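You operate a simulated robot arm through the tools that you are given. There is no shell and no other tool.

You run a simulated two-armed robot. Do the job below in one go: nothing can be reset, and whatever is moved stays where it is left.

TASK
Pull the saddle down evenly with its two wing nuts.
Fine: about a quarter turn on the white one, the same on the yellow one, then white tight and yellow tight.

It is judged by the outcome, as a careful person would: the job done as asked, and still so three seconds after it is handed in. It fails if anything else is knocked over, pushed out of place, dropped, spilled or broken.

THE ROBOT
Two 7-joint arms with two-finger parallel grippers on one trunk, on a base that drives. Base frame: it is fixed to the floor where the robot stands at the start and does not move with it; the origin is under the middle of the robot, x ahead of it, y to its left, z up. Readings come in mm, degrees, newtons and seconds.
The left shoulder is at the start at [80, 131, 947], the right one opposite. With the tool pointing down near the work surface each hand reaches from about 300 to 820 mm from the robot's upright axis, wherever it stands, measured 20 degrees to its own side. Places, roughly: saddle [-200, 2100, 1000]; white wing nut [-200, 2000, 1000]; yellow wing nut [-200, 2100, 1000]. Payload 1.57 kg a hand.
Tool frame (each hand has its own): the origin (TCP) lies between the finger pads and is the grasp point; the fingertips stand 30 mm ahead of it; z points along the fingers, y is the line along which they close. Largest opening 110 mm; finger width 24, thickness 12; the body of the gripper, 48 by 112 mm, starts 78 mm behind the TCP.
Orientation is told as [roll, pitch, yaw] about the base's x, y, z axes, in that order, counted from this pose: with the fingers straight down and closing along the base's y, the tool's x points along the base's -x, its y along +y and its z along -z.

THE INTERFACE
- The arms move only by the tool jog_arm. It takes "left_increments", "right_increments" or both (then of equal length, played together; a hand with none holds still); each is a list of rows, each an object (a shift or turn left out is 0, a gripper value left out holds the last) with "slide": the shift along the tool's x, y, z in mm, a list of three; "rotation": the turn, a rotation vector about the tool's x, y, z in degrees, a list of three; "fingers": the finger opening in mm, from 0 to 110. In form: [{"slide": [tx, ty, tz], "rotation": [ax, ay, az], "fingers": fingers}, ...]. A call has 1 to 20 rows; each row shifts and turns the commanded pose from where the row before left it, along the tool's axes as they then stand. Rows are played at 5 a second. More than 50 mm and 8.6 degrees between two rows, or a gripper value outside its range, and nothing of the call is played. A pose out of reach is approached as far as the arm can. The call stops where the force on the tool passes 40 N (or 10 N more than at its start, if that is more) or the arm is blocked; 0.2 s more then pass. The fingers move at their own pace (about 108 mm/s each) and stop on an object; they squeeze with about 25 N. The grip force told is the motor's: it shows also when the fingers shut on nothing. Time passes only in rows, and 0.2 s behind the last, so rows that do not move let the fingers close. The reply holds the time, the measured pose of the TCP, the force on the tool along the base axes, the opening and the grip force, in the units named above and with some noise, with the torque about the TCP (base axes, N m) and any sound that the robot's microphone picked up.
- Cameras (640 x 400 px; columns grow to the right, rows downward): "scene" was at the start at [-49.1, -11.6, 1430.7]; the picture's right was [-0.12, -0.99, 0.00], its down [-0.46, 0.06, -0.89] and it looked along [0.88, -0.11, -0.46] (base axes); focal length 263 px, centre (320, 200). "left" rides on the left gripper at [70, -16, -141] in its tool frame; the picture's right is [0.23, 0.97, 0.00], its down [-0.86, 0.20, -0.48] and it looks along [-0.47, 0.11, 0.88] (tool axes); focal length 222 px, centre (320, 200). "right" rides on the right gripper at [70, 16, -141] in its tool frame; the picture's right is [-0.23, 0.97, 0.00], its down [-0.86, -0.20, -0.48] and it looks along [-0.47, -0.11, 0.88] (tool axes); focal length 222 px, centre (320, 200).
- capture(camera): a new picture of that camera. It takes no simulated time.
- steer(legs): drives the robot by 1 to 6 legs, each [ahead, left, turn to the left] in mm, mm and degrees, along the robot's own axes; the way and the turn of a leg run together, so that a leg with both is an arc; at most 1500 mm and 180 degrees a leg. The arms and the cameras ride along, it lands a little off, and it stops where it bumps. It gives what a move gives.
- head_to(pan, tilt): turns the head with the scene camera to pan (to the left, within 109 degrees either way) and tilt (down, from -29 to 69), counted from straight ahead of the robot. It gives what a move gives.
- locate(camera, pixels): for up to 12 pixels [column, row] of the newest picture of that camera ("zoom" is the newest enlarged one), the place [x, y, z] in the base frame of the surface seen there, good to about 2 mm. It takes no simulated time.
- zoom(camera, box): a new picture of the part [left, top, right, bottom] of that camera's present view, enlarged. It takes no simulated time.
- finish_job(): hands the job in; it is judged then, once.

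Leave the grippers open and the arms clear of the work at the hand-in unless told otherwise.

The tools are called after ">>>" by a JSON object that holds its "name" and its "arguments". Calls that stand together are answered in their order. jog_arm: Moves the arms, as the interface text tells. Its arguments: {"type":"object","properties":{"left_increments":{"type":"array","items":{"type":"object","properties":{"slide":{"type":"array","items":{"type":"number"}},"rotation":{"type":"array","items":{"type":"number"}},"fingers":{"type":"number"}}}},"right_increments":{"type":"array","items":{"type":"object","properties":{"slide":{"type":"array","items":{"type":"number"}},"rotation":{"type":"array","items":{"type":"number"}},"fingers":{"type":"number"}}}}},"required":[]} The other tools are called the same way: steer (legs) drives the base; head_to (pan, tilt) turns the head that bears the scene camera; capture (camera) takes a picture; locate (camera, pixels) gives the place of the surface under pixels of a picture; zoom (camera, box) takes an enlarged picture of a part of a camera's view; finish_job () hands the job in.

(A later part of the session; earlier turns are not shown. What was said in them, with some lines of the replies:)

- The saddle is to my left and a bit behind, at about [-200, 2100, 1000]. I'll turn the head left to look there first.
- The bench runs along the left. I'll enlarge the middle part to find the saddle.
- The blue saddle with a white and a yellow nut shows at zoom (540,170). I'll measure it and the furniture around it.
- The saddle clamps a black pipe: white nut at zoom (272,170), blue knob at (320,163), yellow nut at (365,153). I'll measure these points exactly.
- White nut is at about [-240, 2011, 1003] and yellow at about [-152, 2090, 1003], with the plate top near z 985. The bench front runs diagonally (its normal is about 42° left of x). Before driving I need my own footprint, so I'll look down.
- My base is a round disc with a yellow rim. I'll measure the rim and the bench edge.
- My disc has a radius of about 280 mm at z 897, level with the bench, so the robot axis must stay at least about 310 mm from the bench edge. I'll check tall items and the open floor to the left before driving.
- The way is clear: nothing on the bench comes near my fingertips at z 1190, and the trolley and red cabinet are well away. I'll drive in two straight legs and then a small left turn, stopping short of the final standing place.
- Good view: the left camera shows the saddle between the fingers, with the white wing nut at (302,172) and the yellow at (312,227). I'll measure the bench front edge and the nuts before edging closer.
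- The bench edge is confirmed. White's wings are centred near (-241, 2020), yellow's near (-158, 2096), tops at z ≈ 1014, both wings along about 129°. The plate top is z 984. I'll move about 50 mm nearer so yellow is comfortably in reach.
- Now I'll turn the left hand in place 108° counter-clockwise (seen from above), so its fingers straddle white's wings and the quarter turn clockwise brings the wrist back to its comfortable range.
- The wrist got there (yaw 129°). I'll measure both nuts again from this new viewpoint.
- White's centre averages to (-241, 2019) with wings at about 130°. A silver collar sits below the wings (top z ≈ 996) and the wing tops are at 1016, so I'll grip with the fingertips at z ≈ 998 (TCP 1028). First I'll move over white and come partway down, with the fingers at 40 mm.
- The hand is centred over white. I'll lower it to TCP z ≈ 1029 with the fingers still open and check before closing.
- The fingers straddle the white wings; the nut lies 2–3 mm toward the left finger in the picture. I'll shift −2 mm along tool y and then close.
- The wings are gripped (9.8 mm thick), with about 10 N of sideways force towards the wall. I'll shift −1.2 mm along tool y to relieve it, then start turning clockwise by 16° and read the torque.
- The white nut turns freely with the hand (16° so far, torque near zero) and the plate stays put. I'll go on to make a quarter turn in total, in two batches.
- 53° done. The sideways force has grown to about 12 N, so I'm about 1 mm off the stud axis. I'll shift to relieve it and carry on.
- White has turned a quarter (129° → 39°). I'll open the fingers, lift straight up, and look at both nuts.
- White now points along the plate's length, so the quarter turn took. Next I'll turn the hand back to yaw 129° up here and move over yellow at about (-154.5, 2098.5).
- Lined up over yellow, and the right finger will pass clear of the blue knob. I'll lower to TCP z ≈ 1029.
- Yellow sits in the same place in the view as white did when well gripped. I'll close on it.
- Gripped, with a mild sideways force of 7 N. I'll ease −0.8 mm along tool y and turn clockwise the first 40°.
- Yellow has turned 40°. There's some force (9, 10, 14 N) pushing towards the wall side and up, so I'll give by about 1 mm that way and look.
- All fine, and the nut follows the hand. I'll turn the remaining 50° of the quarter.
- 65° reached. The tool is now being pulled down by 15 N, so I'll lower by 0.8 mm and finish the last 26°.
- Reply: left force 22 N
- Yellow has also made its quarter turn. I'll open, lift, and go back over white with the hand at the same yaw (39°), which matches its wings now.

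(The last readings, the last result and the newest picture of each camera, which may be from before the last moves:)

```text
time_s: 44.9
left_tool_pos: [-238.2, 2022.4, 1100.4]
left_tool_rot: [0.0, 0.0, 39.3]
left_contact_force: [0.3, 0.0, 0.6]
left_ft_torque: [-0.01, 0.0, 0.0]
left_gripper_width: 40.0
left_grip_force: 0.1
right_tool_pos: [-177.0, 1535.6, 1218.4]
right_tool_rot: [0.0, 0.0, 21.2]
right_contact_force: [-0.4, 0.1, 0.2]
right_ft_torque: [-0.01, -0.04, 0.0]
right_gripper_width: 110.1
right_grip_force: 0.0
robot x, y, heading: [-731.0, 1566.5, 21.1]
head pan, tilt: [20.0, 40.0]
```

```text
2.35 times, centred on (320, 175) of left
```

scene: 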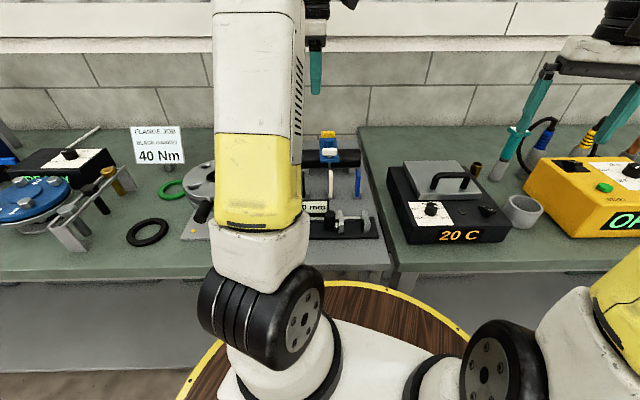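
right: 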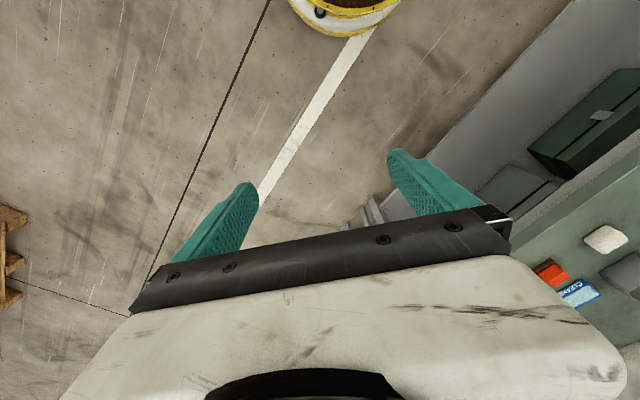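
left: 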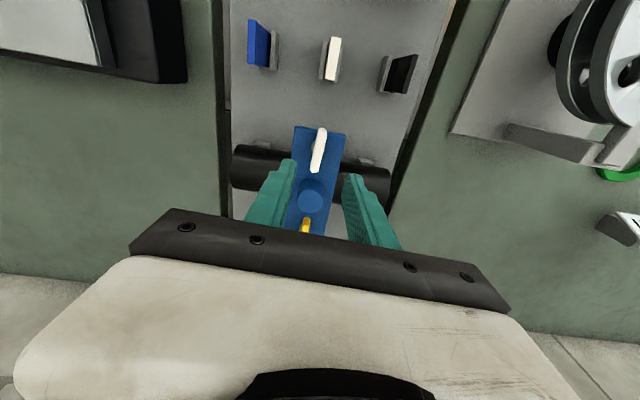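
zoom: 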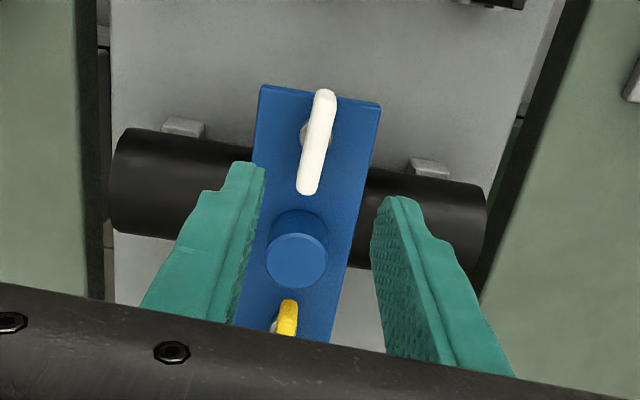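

Aligned with white again. I'll lower to TCP ≈ 1030 with a small sideways correction.

>>> {"name": "jog_arm", "arguments": {"left_increments": [{"slide": [1, -1, 23]}, {"slide": [0, 0, 23]}, {"slide": [0, 0, 23]}, {"slide": [0, 0, 0]}]}}

>>> {"name": "zoom", "arguments": {"camera": "left", "box": [200, 90, 440, 260]}}

```text
time_s: 45.9
left_tool_pos: [-236.9, 2021.3, 1030.4]
left_tool_rot: [0.0, 0.0, 39.2]
left_contact_force: [-0.3, -0.1, 0.3]
left_ft_torque: [-0.03, 0.04, 0.02]
left_gripper_width: 39.9
left_grip_force: 0.0
right_tool_pos: [-177.4, 1535.5, 1217.2]
right_tool_rot: [0.0, 0.1, 21.2]
right_contact_force: [0.2, -0.4, 0.3]
right_ft_torque: [0.0, -0.01, -0.05]
right_gripper_width: 109.8
right_grip_force: 0.1
robot x, y, heading: [-731.9, 1563.9, 20.8]
head pan, tilt: [20.0, 40.0]
```

```text
2.35 times, centred on (320, 175) of left
```

zoom: 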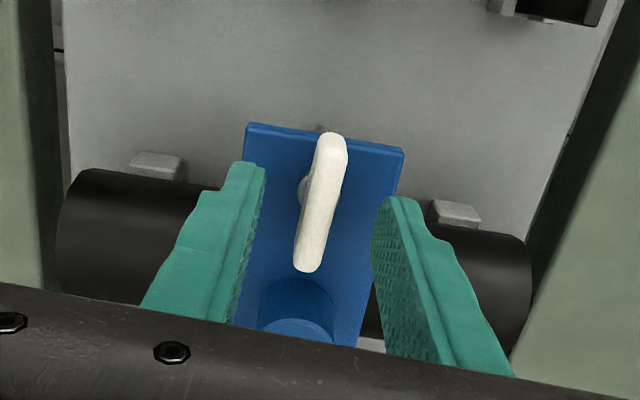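

Well centred. I'll shift −0.6 mm along tool y and close on white.

>>> {"name": "jog_arm", "arguments": {"left_increments": [{"slide": [0.5, -0.6, 0.5]}, {"fingers": 15}, {"fingers": 0}, {"slide": [0, 0, 0]}, {"slide": [0, 0, 0]}]}}

```text
time_s: 47.1
left_tool_pos: [-237.5, 2020.2, 1029.4]
left_tool_rot: [0.0, 0.0, 39.1]
left_contact_force: [-1.6, 1.1, -1.1]
left_ft_torque: [0.17, -0.15, -0.01]
left_gripper_width: 9.7
left_grip_force: 28.1
right_tool_pos: [-177.1, 1534.5, 1217.7]
right_tool_rot: [0.0, 0.0, 21.1]
right_contact_force: [-1.3, 0.3, -0.3]
right_ft_torque: [0.0, -0.04, -0.03]
right_gripper_width: 109.8
right_grip_force: 0.0
robot x, y, heading: [-731.6, 1564.3, 21.2]
head pan, tilt: [20.0, 40.0]
```

Gripped with hardly any side force. Now I'll tighten white in small clockwise steps, watching the torque about z.

>>> {"name": "jog_arm", "arguments": {"left_increments": [{"rotation": [0, 0, 5]}, {"rotation": [0, 0, 5]}, {"rotation": [0, 0, 5]}, {"rotation": [0, 0, 5]}, {"rotation": [0, 0, 0]}]}}

```text
time_s: 48.3
left_tool_pos: [-237.7, 2018.8, 1029.1]
left_tool_rot: [0.0, 0.0, 19.1]
left_contact_force: [-2.6, 8.3, 0.8]
left_ft_torque: [0.0, 0.57, 0.0]
left_gripper_width: 9.7
left_grip_force: 28.1
right_tool_pos: [-176.5, 1535.2, 1217.7]
right_tool_rot: [0.0, 0.0, 21.2]
right_contact_force: [0.0, -0.8, -0.5]
right_ft_torque: [-0.04, 0.02, 0.01]
right_gripper_width: 109.9
right_grip_force: 0.1
robot x, y, heading: [-730.1, 1560.8, 21.2]
head pan, tilt: [20.0, 40.0]
```

Still loose at 20°. I'll correct +0.6 mm along tool y and continue.

>>> {"name": "jog_arm", "arguments": {"left_increments": [{"slide": [-0.2, 0.6, 0]}, {"rotation": [0, 0, 5]}, {"rotation": [0, 0, 5]}, {"rotation": [0, 0, 5]}, {"rotation": [0, 0, 5]}, {"rotation": [0, 0, 0]}]}}

```text
time_s: 49.7
left_tool_pos: [-238.6, 2019.5, 1029.8]
left_tool_rot: [0.0, 0.0, -1.1]
left_contact_force: [-5.1, 6.1, -2.2]
left_ft_torque: [0.18, 1.01, 0.01]
left_gripper_width: 10.2
left_grip_force: 28.3
right_tool_pos: [-176.2, 1534.4, 1217.1]
right_tool_rot: [0.0, -0.1, 21.1]
right_contact_force: [-0.2, -0.4, 0.7]
right_ft_torque: [0.0, 0.01, 0.0]
right_gripper_width: 109.9
right_grip_force: 0.2
robot x, y, heading: [-729.7, 1563.4, 21.2]
head pan, tilt: [20.0, 40.0]
```

40° and still no torque about z. Small correction, then on.

>>> {"name": "jog_arm", "arguments": {"left_increments": [{"slide": [0.4, 0.5, 0]}, {"rotation": [0, 0, 5]}, {"rotation": [0, 0, 5]}, {"rotation": [0, 0, 5]}, {"rotation": [0, 0, 5]}, {"rotation": [0, 0, 0]}]}}

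>>> {"name": "zoom", "arguments": {"camera": "left", "box": [200, 90, 440, 260]}}

```text
time_s: 51.1
left_tool_pos: [-237.6, 2019.8, 1029.9]
left_tool_rot: [-0.1, 0.0, -20.9]
left_contact_force: [-4.4, 0.0, -8.1]
left_ft_torque: [-0.19, -0.65, 0.01]
left_gripper_width: 9.7
left_grip_force: 27.7
right_tool_pos: [-177.0, 1534.5, 1218.5]
right_tool_rot: [0.0, 0.0, 21.2]
right_contact_force: [0.0, 0.2, -0.2]
right_ft_torque: [0.0, 0.01, -0.01]
right_gripper_width: 109.9
right_grip_force: 0.2
robot x, y, heading: [-731.8, 1561.5, 21.2]
head pan, tilt: [20.0, 40.0]
```

```text
2.35 times, centred on (320, 175) of left
```

zoom: 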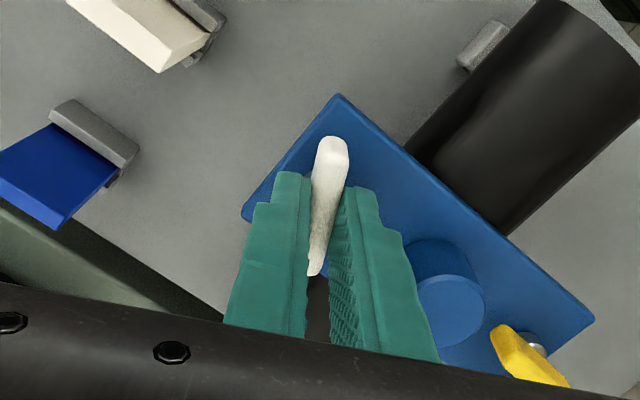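

Turned 60° in this stroke, still free; the nut is following (150° in all). The tool is pulled down a little, so I'll lower 0.5 mm and go on.

>>> {"name": "jog_arm", "arguments": {"left_increments": [{"slide": [0.3, 0, 0.5]}, {"rotation": [0, 0, 5]}, {"rotation": [0, 0, 5]}, {"rotation": [0, 0, 5]}, {"rotation": [0, 0, 5]}, {"rotation": [0, 0, 0]}]}}

```text
time_s: 52.5
left_tool_pos: [-238.9, 2020.1, 1030.5]
left_tool_rot: [0.0, 0.1, -41.0]
left_contact_force: [-3.2, -6.2, -0.5]
left_ft_torque: [0.26, 0.55, -0.01]
left_gripper_width: 10.0
left_grip_force: 28.3
right_tool_pos: [-178.0, 1535.0, 1218.0]
right_tool_rot: [-0.1, 0.0, 21.2]
right_contact_force: [-0.2, 0.0, -0.1]
right_ft_torque: [0.01, -0.01, -0.01]
right_gripper_width: 110.0
right_grip_force: 0.0
robot x, y, heading: [-730.8, 1565.5, 21.0]
head pan, tilt: [20.0, 40.0]
```

>>> {"name": "jog_arm", "arguments": {"left_increments": [{"slide": [0, -0.5, 0]}, {"rotation": [0, 0, 5]}, {"rotation": [0, 0, 5]}, {"rotation": [0, 0, 5]}, {"rotation": [0, 0, 5]}, {"rotation": [0, 0, 0]}]}}

```text
time_s: 53.9
left_tool_pos: [-239.0, 2020.3, 1029.5]
left_tool_rot: [0.0, 0.0, -60.9]
left_contact_force: [-1.5, -1.3, -0.9]
left_ft_torque: [-0.29, -0.22, 1.05]
left_gripper_width: 15.1
left_grip_force: 31.1
right_tool_pos: [-177.7, 1535.2, 1218.4]
right_tool_rot: [0.0, 0.1, 21.2]
right_contact_force: [-0.4, -0.7, -0.6]
right_ft_torque: [0.02, 0.02, -0.01]
right_gripper_width: 110.1
right_grip_force: 0.0
robot x, y, heading: [-730.2, 1564.6, 21.1]
head pan, tilt: [20.0, 40.0]
```

Torque about z jumped to 1.05 N·m and the wings pried the fingers open to 15 mm: white has come up tight. I'll look.

>>> {"name": "zoom", "arguments": {"camera": "left", "box": [200, 90, 440, 260]}}

>>> {"name": "zoom", "arguments": {"camera": "scene", "box": [290, 110, 386, 170]}}

```text
2.35 times, centred on (320, 175) of left
```

zoom: 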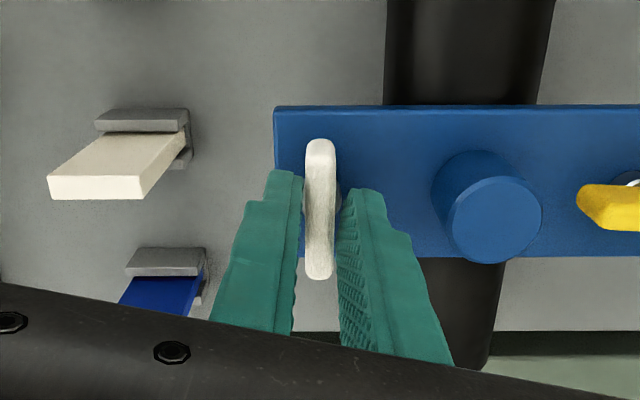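

```text
6.67 times, centred on (338, 140) of scene
```

zoom: 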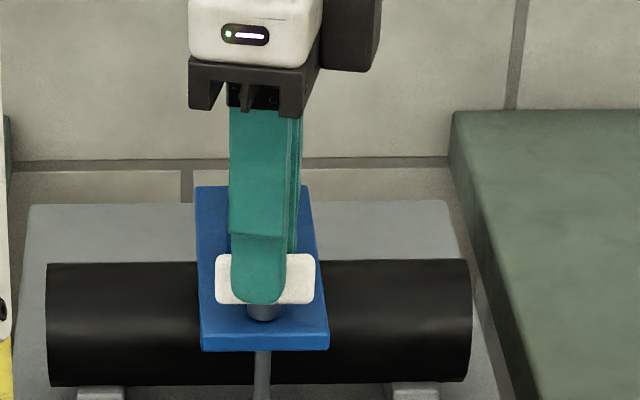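

The wings stopped about 12° short of the fingers, so white's at its stop. To confirm, I'll back the hand off 10° so the fingers lie flat on the wings again, then press once more by 8° and see whether the torque comes at once.

>>> {"name": "jog_arm", "arguments": {"left_increments": [{"rotation": [0, 0, -5]}, {"rotation": [0, 0, -5]}, {"rotation": [0, 0, 0]}]}}

>>> {"name": "zoom", "arguments": {"camera": "left", "box": [200, 90, 440, 260]}}

>>> {"name": "jog_arm", "arguments": {"left_increments": [{"rotation": [0, 0, 4]}, {"rotation": [0, 0, 4]}, {"rotation": [0, 0, 0]}]}}

>>> {"name": "zoom", "arguments": {"camera": "left", "box": [200, 90, 440, 260]}}

```text
time_s: 54.7
left_tool_pos: [-239.1, 2018.9, 1029.8]
left_tool_rot: [0.0, 0.0, -50.9]
left_contact_force: [-1.4, 0.2, -0.6]
left_ft_torque: [0.36, 0.38, 0.61]
left_gripper_width: 11.1
left_grip_force: 29.1
right_tool_pos: [-177.1, 1535.1, 1217.9]
right_tool_rot: [0.0, 0.0, 21.3]
right_contact_force: [0.0, -0.6, -0.2]
right_ft_torque: [0.02, 0.01, 0.01]
right_gripper_width: 110.0
right_grip_force: 0.0
robot x, y, heading: [-733.6, 1562.6, 21.1]
head pan, tilt: [20.0, 40.0]
```

```text
2.35 times, centred on (320, 175) of left
```

zoom: 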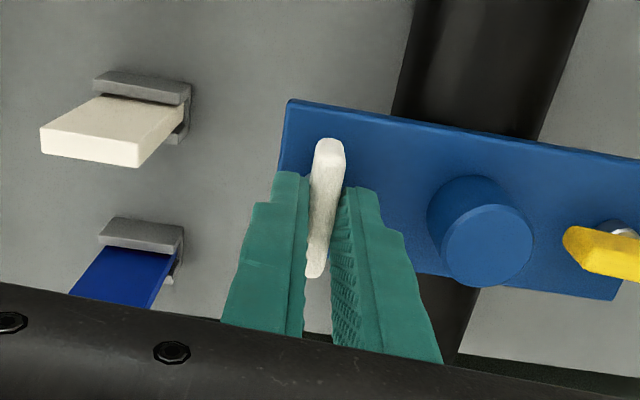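

```text
time_s: 55.5
left_tool_pos: [-238.8, 2018.9, 1030.6]
left_tool_rot: [0.0, -0.1, -58.9]
left_contact_force: [-2.4, -2.7, 6.9]
left_ft_torque: [-0.41, -0.23, 0.94]
left_gripper_width: 14.3
left_grip_force: 30.9
right_tool_pos: [-179.0, 1535.2, 1217.5]
right_tool_rot: [-0.1, 0.0, 21.2]
right_contact_force: [0.2, -1.1, 0.1]
right_ft_torque: [0.0, 0.0, 0.01]
right_gripper_width: 110.2
right_grip_force: 0.1
robot x, y, heading: [-728.9, 1566.0, 21.2]
head pan, tilt: [20.0, 40.0]
```

```text
2.35 times, centred on (320, 175) of left
```

zoom: 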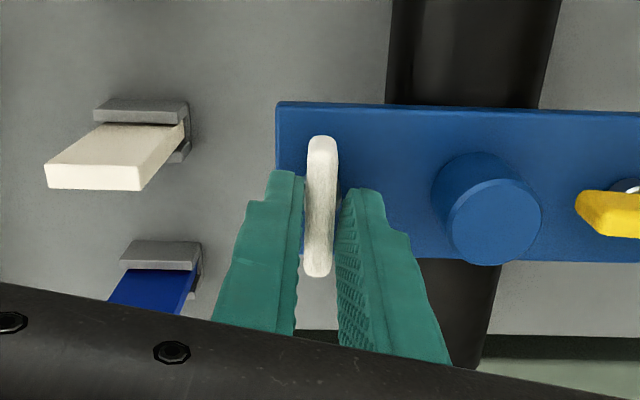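

Torque returns at once (0.94 N·m) and the wings don't move: white is tight. I'll relax the twist, open, lift, turn the hand back to yaw 39°, and move over yellow.

>>> {"name": "jog_arm", "arguments": {"left_increments": [{"rotation": [0, 0, -7]}, {"fingers": 40}, {"slide": [0, 0, 0]}, {"slide": [0, 0, -30]}, {"slide": [0, 0, -40]}, {"slide": [0, 0, 0]}]}}

>>> {"name": "zoom", "arguments": {"camera": "left", "box": [200, 90, 440, 260]}}

>>> {"name": "jog_arm", "arguments": {"left_increments": [{"rotation": [0, 0, -8.3]}, {"rotation": [0, 0, -8.3]}, {"rotation": [0, 0, -8.3]}, {"rotation": [0, 0, -8.3]}, {"rotation": [0, 0, -8.3]}, {"rotation": [0, 0, -8.3]}, {"rotation": [0, 0, -8.3]}, {"rotation": [0, 0, -8.3]}, {"rotation": [0, 0, -8.3]}, {"rotation": [0, 0, -8.3]}, {"rotation": [0, 0, -8]}, {"slide": [-38.6, 2.5, 0]}, {"slide": [-38.6, 2.5, 0]}, {"slide": [-38.6, 2.5, 0]}, {"slide": [0, 0, 0]}]}}

>>> {"name": "zoom", "arguments": {"camera": "left", "box": [200, 90, 440, 260]}}

```text
time_s: 56.9
left_tool_pos: [-238.8, 2019.6, 1097.1]
left_tool_rot: [-0.1, 0.0, -51.9]
left_contact_force: [-0.7, 0.3, 0.2]
left_ft_torque: [-0.03, 0.01, 0.01]
left_gripper_width: 40.0
left_grip_force: 0.0
right_tool_pos: [-176.8, 1533.5, 1218.0]
right_tool_rot: [0.0, 0.0, 21.1]
right_contact_force: [-0.7, -0.5, 0.1]
right_ft_torque: [0.0, 0.03, -0.02]
right_gripper_width: 110.1
right_grip_force: 0.0
robot x, y, heading: [-730.4, 1565.8, 21.4]
head pan, tilt: [20.0, 40.0]
```

```text
2.35 times, centred on (320, 175) of left
```

zoom: 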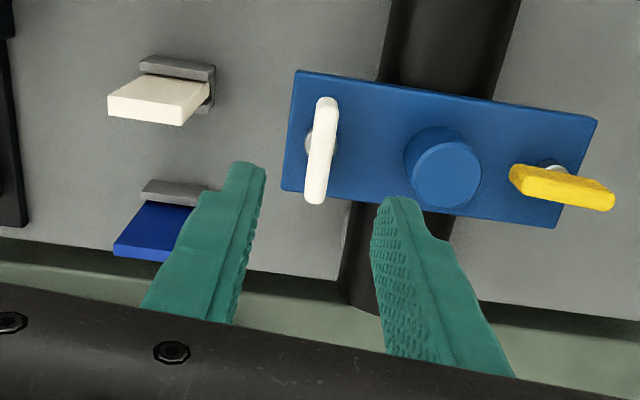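

```text
time_s: 60.1
left_tool_pos: [-154.9, 2097.7, 1099.6]
left_tool_rot: [0.0, 0.1, 39.1]
left_contact_force: [-0.4, -0.9, -0.6]
left_ft_torque: [0.01, -0.01, 0.02]
left_gripper_width: 39.8
left_grip_force: 0.1
right_tool_pos: [-177.0, 1533.0, 1217.4]
right_tool_rot: [0.1, 0.0, 21.3]
right_contact_force: [-0.3, 0.5, 0.3]
right_ft_torque: [0.0, -0.01, -0.01]
right_gripper_width: 110.1
right_grip_force: 0.1
robot x, y, heading: [-725.4, 1563.6, 21.1]
head pan, tilt: [20.0, 40.0]
```

```text
2.35 times, centred on (320, 175) of left
```

zoom: 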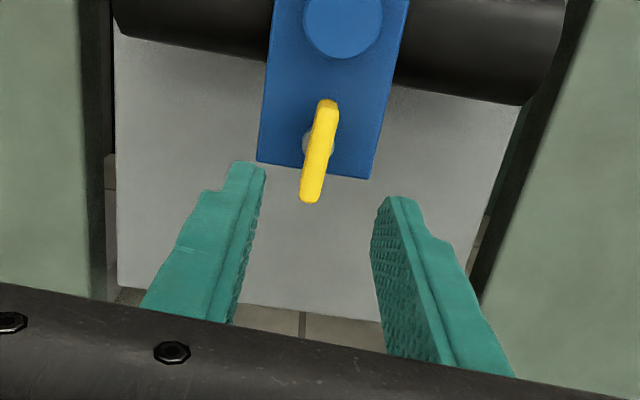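

Aligned over yellow. I'll lower to TCP ≈ 1030 and compare.

>>> {"name": "jog_arm", "arguments": {"left_increments": [{"slide": [0, 0, 23]}, {"slide": [0, 0, 23]}, {"slide": [0, 0, 23]}, {"slide": [0, 0, 0]}]}}

>>> {"name": "zoom", "arguments": {"camera": "left", "box": [200, 90, 440, 260]}}

```text
time_s: 61.1
left_tool_pos: [-153.7, 2097.6, 1032.6]
left_tool_rot: [0.1, 0.0, 39.1]
left_contact_force: [0.0, 0.3, 0.3]
left_ft_torque: [0.0, 0.02, 0.02]
left_gripper_width: 39.8
left_grip_force: 0.1
right_tool_pos: [-178.0, 1534.7, 1218.0]
right_tool_rot: [0.0, 0.0, 21.2]
right_contact_force: [-1.2, 0.1, 0.4]
right_ft_torque: [0.02, 0.0, 0.01]
right_gripper_width: 110.3
right_grip_force: 0.0
robot x, y, heading: [-728.3, 1564.7, 21.4]
head pan, tilt: [20.0, 40.0]
```

```text
2.35 times, centred on (320, 175) of left
```

zoom: 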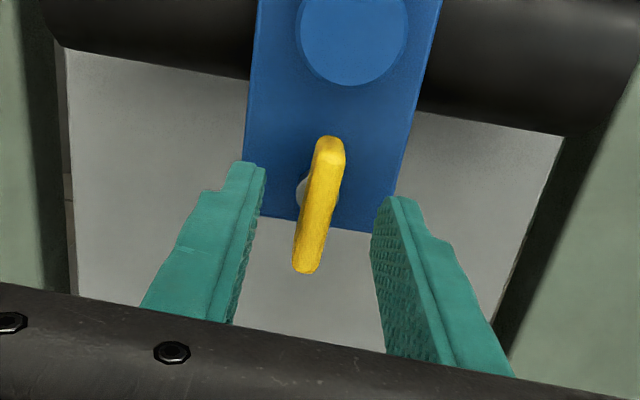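

Well centred, though slightly high. I'll lower 1.5 mm, shift −0.8 mm along tool y, and close.

>>> {"name": "jog_arm", "arguments": {"left_increments": [{"slide": [0, -0.8, 1.5]}, {"fingers": 15}, {"fingers": 0}, {"slide": [0, 0, 0]}, {"slide": [0, 0, 0]}]}}

>>> {"name": "jog_arm", "arguments": {"left_increments": [{"rotation": [0, 0, 5]}, {"rotation": [0, 0, 5]}, {"rotation": [0, 0, 5]}, {"rotation": [0, 0, 5]}, {"rotation": [0, 0, 0]}]}}

```text
time_s: 62.3
left_tool_pos: [-153.0, 2097.5, 1029.3]
left_tool_rot: [0.1, 0.0, 39.2]
left_contact_force: [0.0, 0.3, -0.4]
left_ft_torque: [0.06, -0.09, 0.03]
left_gripper_width: 9.6
left_grip_force: 27.9
right_tool_pos: [-177.1, 1535.2, 1218.0]
right_tool_rot: [0.0, 0.0, 21.1]
right_contact_force: [0.8, -0.8, 0.0]
right_ft_torque: [-0.01, -0.02, 0.02]
right_gripper_width: 110.2
right_grip_force: 0.0
robot x, y, heading: [-733.2, 1563.1, 21.1]
head pan, tilt: [20.0, 40.0]
```

```text
time_s: 63.5
left_tool_pos: [-152.8, 2097.9, 1030.8]
left_tool_rot: [0.0, 0.0, 19.0]
left_contact_force: [0.6, 3.0, 11.3]
left_ft_torque: [-0.19, 0.67, -0.02]
left_gripper_width: 10.0
left_grip_force: 27.8
right_tool_pos: [-177.1, 1534.6, 1218.0]
right_tool_rot: [0.0, 0.0, 21.3]
right_contact_force: [0.2, 1.0, -0.2]
right_ft_torque: [0.0, -0.02, 0.0]
right_gripper_width: 110.2
right_grip_force: 0.2
robot x, y, heading: [-732.7, 1565.6, 21.1]
head pan, tilt: [20.0, 40.0]
```

Yellow turns freely for the first 20°. I'll continue in steps.

>>> {"name": "jog_arm", "arguments": {"left_increments": [{"slide": [0, 0.2, -0.5]}, {"rotation": [0, 0, 5]}, {"rotation": [0, 0, 5]}, {"rotation": [0, 0, 5]}, {"rotation": [0, 0, 5]}, {"rotation": [0, 0, 0]}]}}

```text
time_s: 64.9
left_tool_pos: [-152.1, 2096.5, 1031.6]
left_tool_rot: [0.1, -0.2, -0.9]
left_contact_force: [7.8, 7.3, 14.2]
left_ft_torque: [0.1, -0.6, 0.01]
left_gripper_width: 9.9
left_grip_force: 28.3
right_tool_pos: [-177.6, 1535.7, 1218.4]
right_tool_rot: [-0.1, 0.0, 21.2]
right_contact_force: [0.4, -0.2, 0.3]
right_ft_torque: [-0.02, 0.0, 0.0]
right_gripper_width: 109.9
right_grip_force: 0.1
robot x, y, heading: [-729.1, 1564.6, 20.9]
head pan, tilt: [20.0, 40.0]
```

>>> {"name": "jog_arm", "arguments": {"left_increments": [{"slide": [-0.6, 0.5, -0.8]}, {"rotation": [0, 0, 5]}, {"rotation": [0, 0, 5]}, {"rotation": [0, 0, 5]}, {"rotation": [0, 0, 5]}, {"rotation": [0, 0, 0]}]}}

```text
time_s: 66.3
left_tool_pos: [-154.1, 2098.4, 1030.0]
left_tool_rot: [0.0, 0.1, -21.0]
left_contact_force: [-0.9, -0.4, 6.8]
left_ft_torque: [0.4, 0.74, 0.07]
left_gripper_width: 10.0
left_grip_force: 28.7
right_tool_pos: [-176.8, 1534.7, 1218.7]
right_tool_rot: [0.0, 0.0, 21.2]
right_contact_force: [-0.2, -0.3, -0.1]
right_ft_torque: [-0.01, -0.01, 0.01]
right_gripper_width: 110.0
right_grip_force: 0.1
robot x, y, heading: [-727.7, 1563.5, 21.5]
head pan, tilt: [20.0, 40.0]
```

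60° done, with the first faint torque (0.07 N·m). I'll go on more gently.

>>> {"name": "jog_arm", "arguments": {"left_increments": [{"rotation": [0, 0, 4]}, {"rotation": [0, 0, 4]}, {"rotation": [0, 0, 4]}, {"rotation": [0, 0, 4]}, {"rotation": [0, 0, 0]}]}}

```text
time_s: 67.5
left_tool_pos: [-153.0, 2096.8, 1029.4]
left_tool_rot: [-0.1, 0.1, -37.0]
left_contact_force: [-3.6, -2.4, -1.0]
left_ft_torque: [0.06, 0.02, 0.01]
left_gripper_width: 9.9
left_grip_force: 28.2
right_tool_pos: [-177.3, 1533.0, 1218.5]
right_tool_rot: [-0.1, 0.1, 21.2]
right_contact_force: [0.3, 0.1, 1.2]
right_ft_torque: [-0.01, -0.03, 0.01]
right_gripper_width: 110.1
right_grip_force: 0.1
robot x, y, heading: [-728.6, 1563.9, 21.3]
head pan, tilt: [20.0, 40.0]
```

>>> {"name": "jog_arm", "arguments": {"left_increments": [{"rotation": [0, 0, 4]}, {"rotation": [0, 0, 4]}, {"rotation": [0, 0, 4]}, {"rotation": [0, 0, 4]}, {"rotation": [0, 0, 0]}]}}

>>> {"name": "zoom", "arguments": {"camera": "left", "box": [200, 90, 440, 260]}}

```text
time_s: 68.7
left_tool_pos: [-152.7, 2098.0, 1031.1]
left_tool_rot: [-0.1, -0.1, -53.0]
left_contact_force: [-9.1, -9.9, -9.5]
left_ft_torque: [-0.16, -0.16, 0.77]
left_gripper_width: 11.7
left_grip_force: 28.7
right_tool_pos: [-177.8, 1534.2, 1218.4]
right_tool_rot: [0.1, -0.1, 21.1]
right_contact_force: [0.3, -0.3, -0.4]
right_ft_torque: [0.06, 0.01, -0.03]
right_gripper_width: 110.2
right_grip_force: 0.1
robot x, y, heading: [-730.5, 1563.5, 21.3]
head pan, tilt: [20.0, 40.0]
```

```text
2.35 times, centred on (320, 175) of left
```

zoom: 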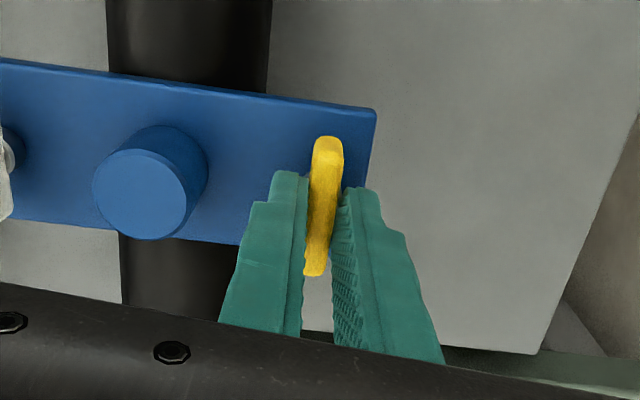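

Torque is now 0.77 N·m and the fingers start to pry open: yellow is reaching its stop. I'll press 8° more, the same as for white.

>>> {"name": "jog_arm", "arguments": {"left_increments": [{"slide": [0, -0.6, 0.3], "rotation": [0, 0, 4]}, {"rotation": [0, 0, 4]}, {"rotation": [0, 0, 0]}]}}

>>> {"name": "zoom", "arguments": {"camera": "left", "box": [200, 90, 440, 260]}}

```text
time_s: 69.5
left_tool_pos: [-152.1, 2095.8, 1030.5]
left_tool_rot: [0.0, 0.0, -61.0]
left_contact_force: [-3.8, -7.2, -6.5]
left_ft_torque: [-0.35, -0.06, 0.99]
left_gripper_width: 15.3
left_grip_force: 31.0
right_tool_pos: [-175.6, 1533.6, 1218.1]
right_tool_rot: [0.0, 0.0, 21.2]
right_contact_force: [0.7, -0.2, -1.1]
right_ft_torque: [0.03, -0.01, -0.01]
right_gripper_width: 109.9
right_grip_force: 0.0
robot x, y, heading: [-730.5, 1563.3, 21.1]
head pan, tilt: [20.0, 40.0]
```

```text
2.35 times, centred on (320, 175) of left
```

zoom: 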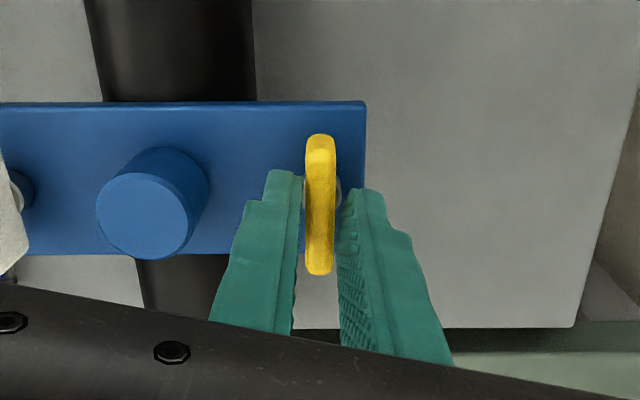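

Yellow is tight too (0.99 N·m, wings at their stop). I'll relax the twist, open, lift clear, and inspect.

>>> {"name": "jog_arm", "arguments": {"left_increments": [{"rotation": [0, 0, -5]}, {"rotation": [0, 0, -4]}, {"fingers": 40}, {"slide": [0, 0, 0]}, {"slide": [0, 0, -30]}, {"slide": [0, 0, -40]}, {"slide": [0, 0, -40]}, {"slide": [0, 0, 0]}]}}

>>> {"name": "zoom", "arguments": {"camera": "left", "box": [260, 80, 460, 200]}}

>>> {"name": "zoom", "arguments": {"camera": "scene", "box": [290, 110, 386, 170]}}

```text
time_s: 71.3
left_tool_pos: [-152.3, 2095.9, 1140.6]
left_tool_rot: [0.1, 0.0, -51.9]
left_contact_force: [-0.6, 0.5, 0.5]
left_ft_torque: [0.01, 0.0, -0.01]
left_gripper_width: 40.3
left_grip_force: 0.0
right_tool_pos: [-176.8, 1535.4, 1218.7]
right_tool_rot: [0.0, 0.1, 21.3]
right_contact_force: [-0.2, 1.0, 0.8]
right_ft_torque: [-0.01, 0.01, -0.01]
right_gripper_width: 110.0
right_grip_force: 0.0
robot x, y, heading: [-731.4, 1564.9, 21.2]
head pan, tilt: [20.0, 40.0]
```

```text
3.20 times, centred on (360, 140) of left
```

zoom: 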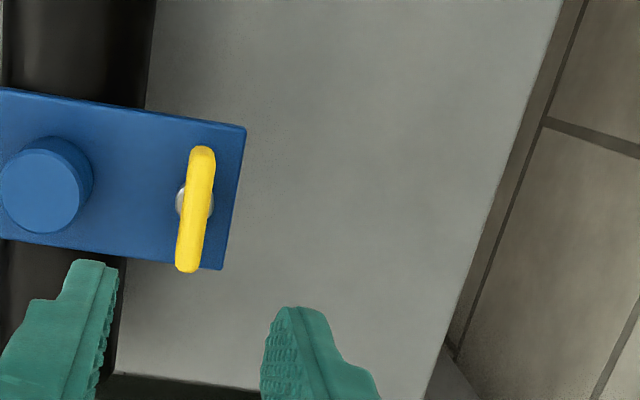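

```text
6.67 times, centred on (338, 140) of scene
```

zoom: 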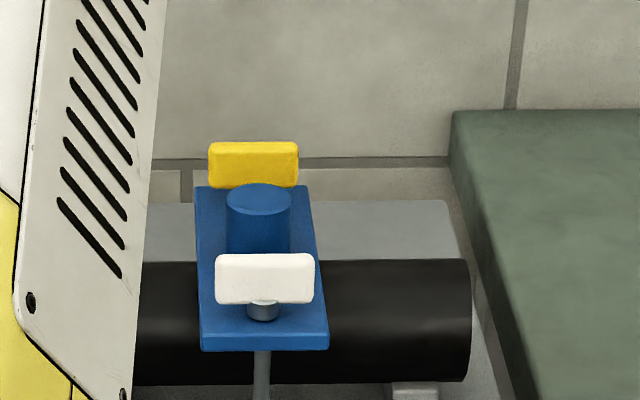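

Both nuts sit half a turn from where they started, and the plate looks level. Pulling yellow down might have eased white, so I'll check white by gripping it again and pressing lightly clockwise. First I'll move over it.

>>> {"name": "jog_arm", "arguments": {"left_increments": [{"slide": [-2.6, -38.4, 0]}, {"slide": [-2.6, -38.4, 0]}, {"slide": [-2.7, -38.4, 0]}, {"slide": [0, 0, 40]}, {"slide": [0, 0, 0]}]}}

>>> {"name": "zoom", "arguments": {"camera": "left", "box": [200, 90, 440, 260]}}

```text
time_s: 72.5
left_tool_pos: [-240.2, 2021.3, 1100.3]
left_tool_rot: [0.0, 0.1, -51.9]
left_contact_force: [0.3, -0.1, 0.1]
left_ft_torque: [0.03, 0.02, 0.01]
left_gripper_width: 40.1
left_grip_force: 0.1
right_tool_pos: [-175.7, 1534.8, 1217.4]
right_tool_rot: [0.0, 0.0, 21.2]
right_contact_force: [0.0, -0.7, -0.8]
right_ft_torque: [-0.01, 0.0, -0.04]
right_gripper_width: 109.8
right_grip_force: 0.0
robot x, y, heading: [-731.1, 1565.3, 21.1]
head pan, tilt: [20.0, 40.0]
```

```text
2.35 times, centred on (320, 175) of left
```

zoom: 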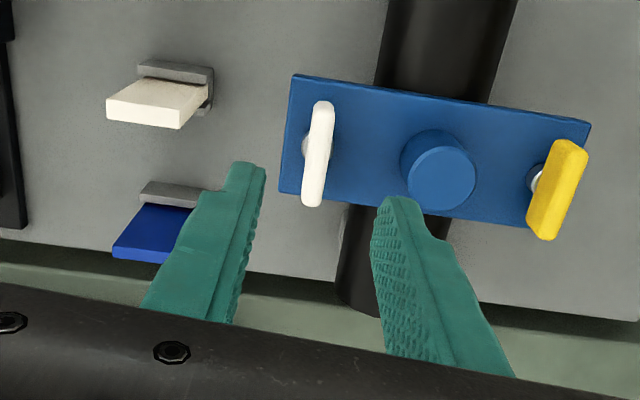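

>>> {"name": "jog_arm", "arguments": {"left_increments": [{"slide": [1, -1.2, 23]}, {"slide": [0, 0, 23]}, {"slide": [0, 0, 23.5]}, {"slide": [0, 0, 0]}]}}

>>> {"name": "zoom", "arguments": {"camera": "left", "box": [200, 90, 440, 260]}}

```text
time_s: 73.5
left_tool_pos: [-240.9, 2018.9, 1031.3]
left_tool_rot: [0.0, 0.0, -51.8]
left_contact_force: [-0.5, 0.6, 0.0]
left_ft_torque: [-0.01, 0.01, 0.02]
left_gripper_width: 39.9
left_grip_force: 0.1
right_tool_pos: [-176.8, 1534.0, 1218.4]
right_tool_rot: [0.0, 0.0, 21.1]
right_contact_force: [0.3, -0.2, 0.7]
right_ft_torque: [0.0, 0.01, -0.01]
right_gripper_width: 110.1
right_grip_force: 0.1
robot x, y, heading: [-729.8, 1563.9, 21.2]
head pan, tilt: [20.0, 40.0]
```

```text
2.35 times, centred on (320, 175) of left
```

zoom: 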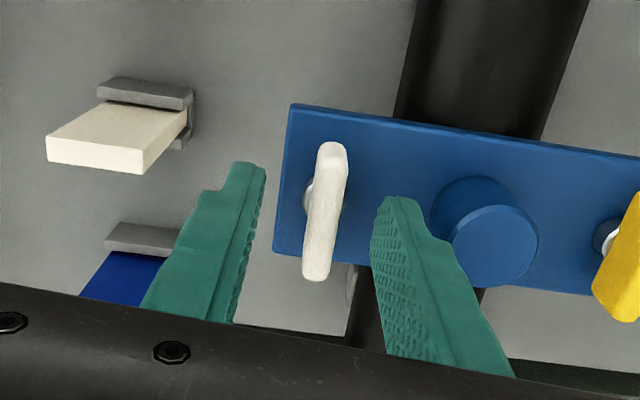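

Centred on white. I'll close and press 6° clockwise to feel it.

>>> {"name": "jog_arm", "arguments": {"left_increments": [{"slide": [0, 0, 1]}, {"fingers": 15}, {"fingers": 0}, {"slide": [0, 0, 0]}, {"slide": [0, 0, 0]}]}}

>>> {"name": "jog_arm", "arguments": {"left_increments": [{"rotation": [0, 0, 3]}, {"rotation": [0, 0, 3]}, {"rotation": [0, 0, 0]}]}}

>>> {"name": "zoom", "arguments": {"camera": "left", "box": [200, 90, 440, 260]}}

```text
time_s: 74.7
left_tool_pos: [-239.0, 2021.0, 1029.9]
left_tool_rot: [0.0, 0.0, -52.0]
left_contact_force: [8.2, 5.8, -0.3]
left_ft_torque: [-0.21, -0.16, 0.7]
left_gripper_width: 11.3
left_grip_force: 28.5
right_tool_pos: [-176.8, 1535.8, 1216.9]
right_tool_rot: [0.0, -0.1, 21.2]
right_contact_force: [0.4, 0.0, 0.3]
right_ft_torque: [0.0, 0.03, 0.02]
right_gripper_width: 110.1
right_grip_force: 0.1
robot x, y, heading: [-732.6, 1564.1, 21.4]
head pan, tilt: [20.0, 40.0]
```

```text
time_s: 75.5
left_tool_pos: [-239.6, 2020.9, 1029.7]
left_tool_rot: [0.1, 0.0, -57.9]
left_contact_force: [10.9, 8.7, 1.7]
left_ft_torque: [-0.4, -0.32, 0.93]
left_gripper_width: 13.9
left_grip_force: 30.5
right_tool_pos: [-177.6, 1535.1, 1217.8]
right_tool_rot: [-0.1, 0.0, 21.2]
right_contact_force: [0.2, -0.7, -0.7]
right_ft_torque: [0.02, 0.03, 0.02]
right_gripper_width: 110.1
right_grip_force: 0.0
robot x, y, heading: [-730.0, 1566.0, 21.2]
head pan, tilt: [20.0, 40.0]
```

```text
2.35 times, centred on (320, 175) of left
```

zoom: 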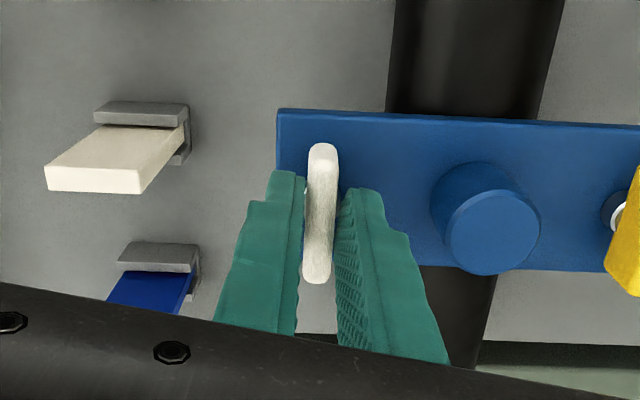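

White is still tight: torque rises at once and the wings don't move. I'll ease off, open, lift to z ≈ 1220, and open fully once clear.

>>> {"name": "jog_arm", "arguments": {"left_increments": [{"rotation": [0, 0, -5]}, {"fingers": 40}, {"slide": [0, 0, 0]}, {"slide": [0, 0, -30]}, {"slide": [0, 0, -40]}, {"slide": [0, 0, -40]}, {"slide": [0, 0, -40]}, {"slide": [0, 0, -40], "fingers": 110}, {"slide": [0, 0, 0]}, {"rotation": [0, 0, -8]}, {"rotation": [0, 0, -8]}, {"rotation": [0, 0, -8]}, {"rotation": [0, 0, -8]}, {"rotation": [0, 0, -8]}, {"rotation": [0, 0, -8]}, {"rotation": [0, 0, -8]}, {"rotation": [0, 0, -8]}, {"rotation": [0, 0, -8]}, {"rotation": [0, 0, 0]}]}}

>>> {"name": "capture", "arguments": {"camera": "left"}}

>>> {"name": "zoom", "arguments": {"camera": "left", "box": [224, 120, 384, 220]}}

>>> {"name": "capture", "arguments": {"camera": "scene"}}

```text
time_s: 79.5
left_tool_pos: [-240.8, 2020.3, 1218.3]
left_tool_rot: [0.0, 0.0, 19.1]
left_contact_force: [-0.6, -0.3, -0.6]
left_ft_torque: [0.02, 0.0, 0.01]
left_gripper_width: 110.1
left_grip_force: 0.1
right_tool_pos: [-177.4, 1535.2, 1218.6]
right_tool_rot: [0.0, 0.0, 21.2]
right_contact_force: [-0.8, -0.2, -0.5]
right_ft_torque: [-0.01, 0.03, 0.0]
right_gripper_width: 110.1
right_grip_force: 0.1
robot x, y, heading: [-731.2, 1565.6, 21.2]
head pan, tilt: [20.0, 40.0]
```

```text
taken
```

left: 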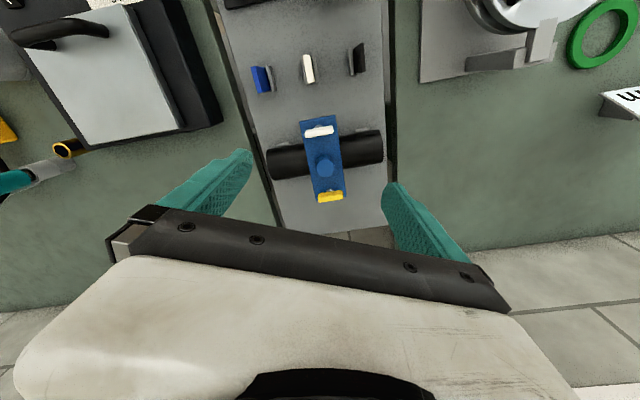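

```text
4.00 times, centred on (304, 170) of left
```

zoom: 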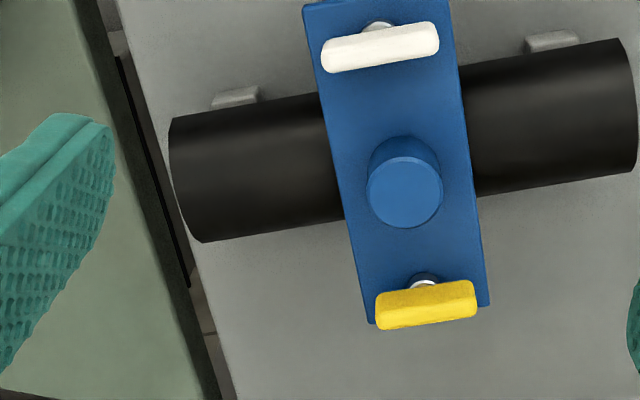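

```text
taken
```

scene: 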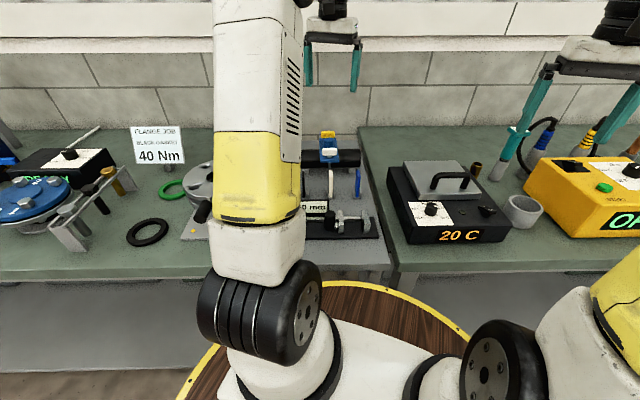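

Everything around is where it was, the arm is 200 mm above the work, and both grippers are open. One last check that the plate is level.

>>> {"name": "locate", "arguments": {"camera": "zoom", "pixels": [[320, 30], [450, 80], [350, 120], [440, 120], [360, 290], [480, 260], [385, 65], [430, 300]]}}

```text
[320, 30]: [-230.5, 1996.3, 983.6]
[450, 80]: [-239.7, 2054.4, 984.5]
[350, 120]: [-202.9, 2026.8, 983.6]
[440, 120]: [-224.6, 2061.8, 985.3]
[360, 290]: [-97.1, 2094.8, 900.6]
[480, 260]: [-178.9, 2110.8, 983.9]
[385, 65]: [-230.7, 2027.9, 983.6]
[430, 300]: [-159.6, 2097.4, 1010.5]
```

The plate reads level at z ≈ 984 from end to end, both nuts are tight, and nothing else has moved. I'm handing the job in.

>>> {"name": "finish_job", "arguments": {}}

```text
The job is handed in.
```

The saddle is pulled down evenly and both wing nuts are tight. I handed the job in with both grippers open and the left hand about 200 mm above the saddle.

| Step | Nut | Turn (clockwise) | Result |
|---|---|---|---|
| 1 | White | about 90° | turned freely |
| 2 | Yellow | about 90° | turned freely |
| 3 | White | about 90° more, to its stop | tight at about 1.05 N·m |
| 4 | Yellow | about 90° more, to its stop | tight at about 0.99 N·m |

- **White rechecked:** after yellow was tight I gripped white again and pressed clockwise. The torque rose to 0.93 N·m and the nut did not move, so it had not eased off.
- **Level:** the plate measured between z 983.6 and 985.3 mm at five points, which is level within the 2 mm measuring accuracy.
- **Surroundings:** in the last pictures nothing else on the bench looked moved.
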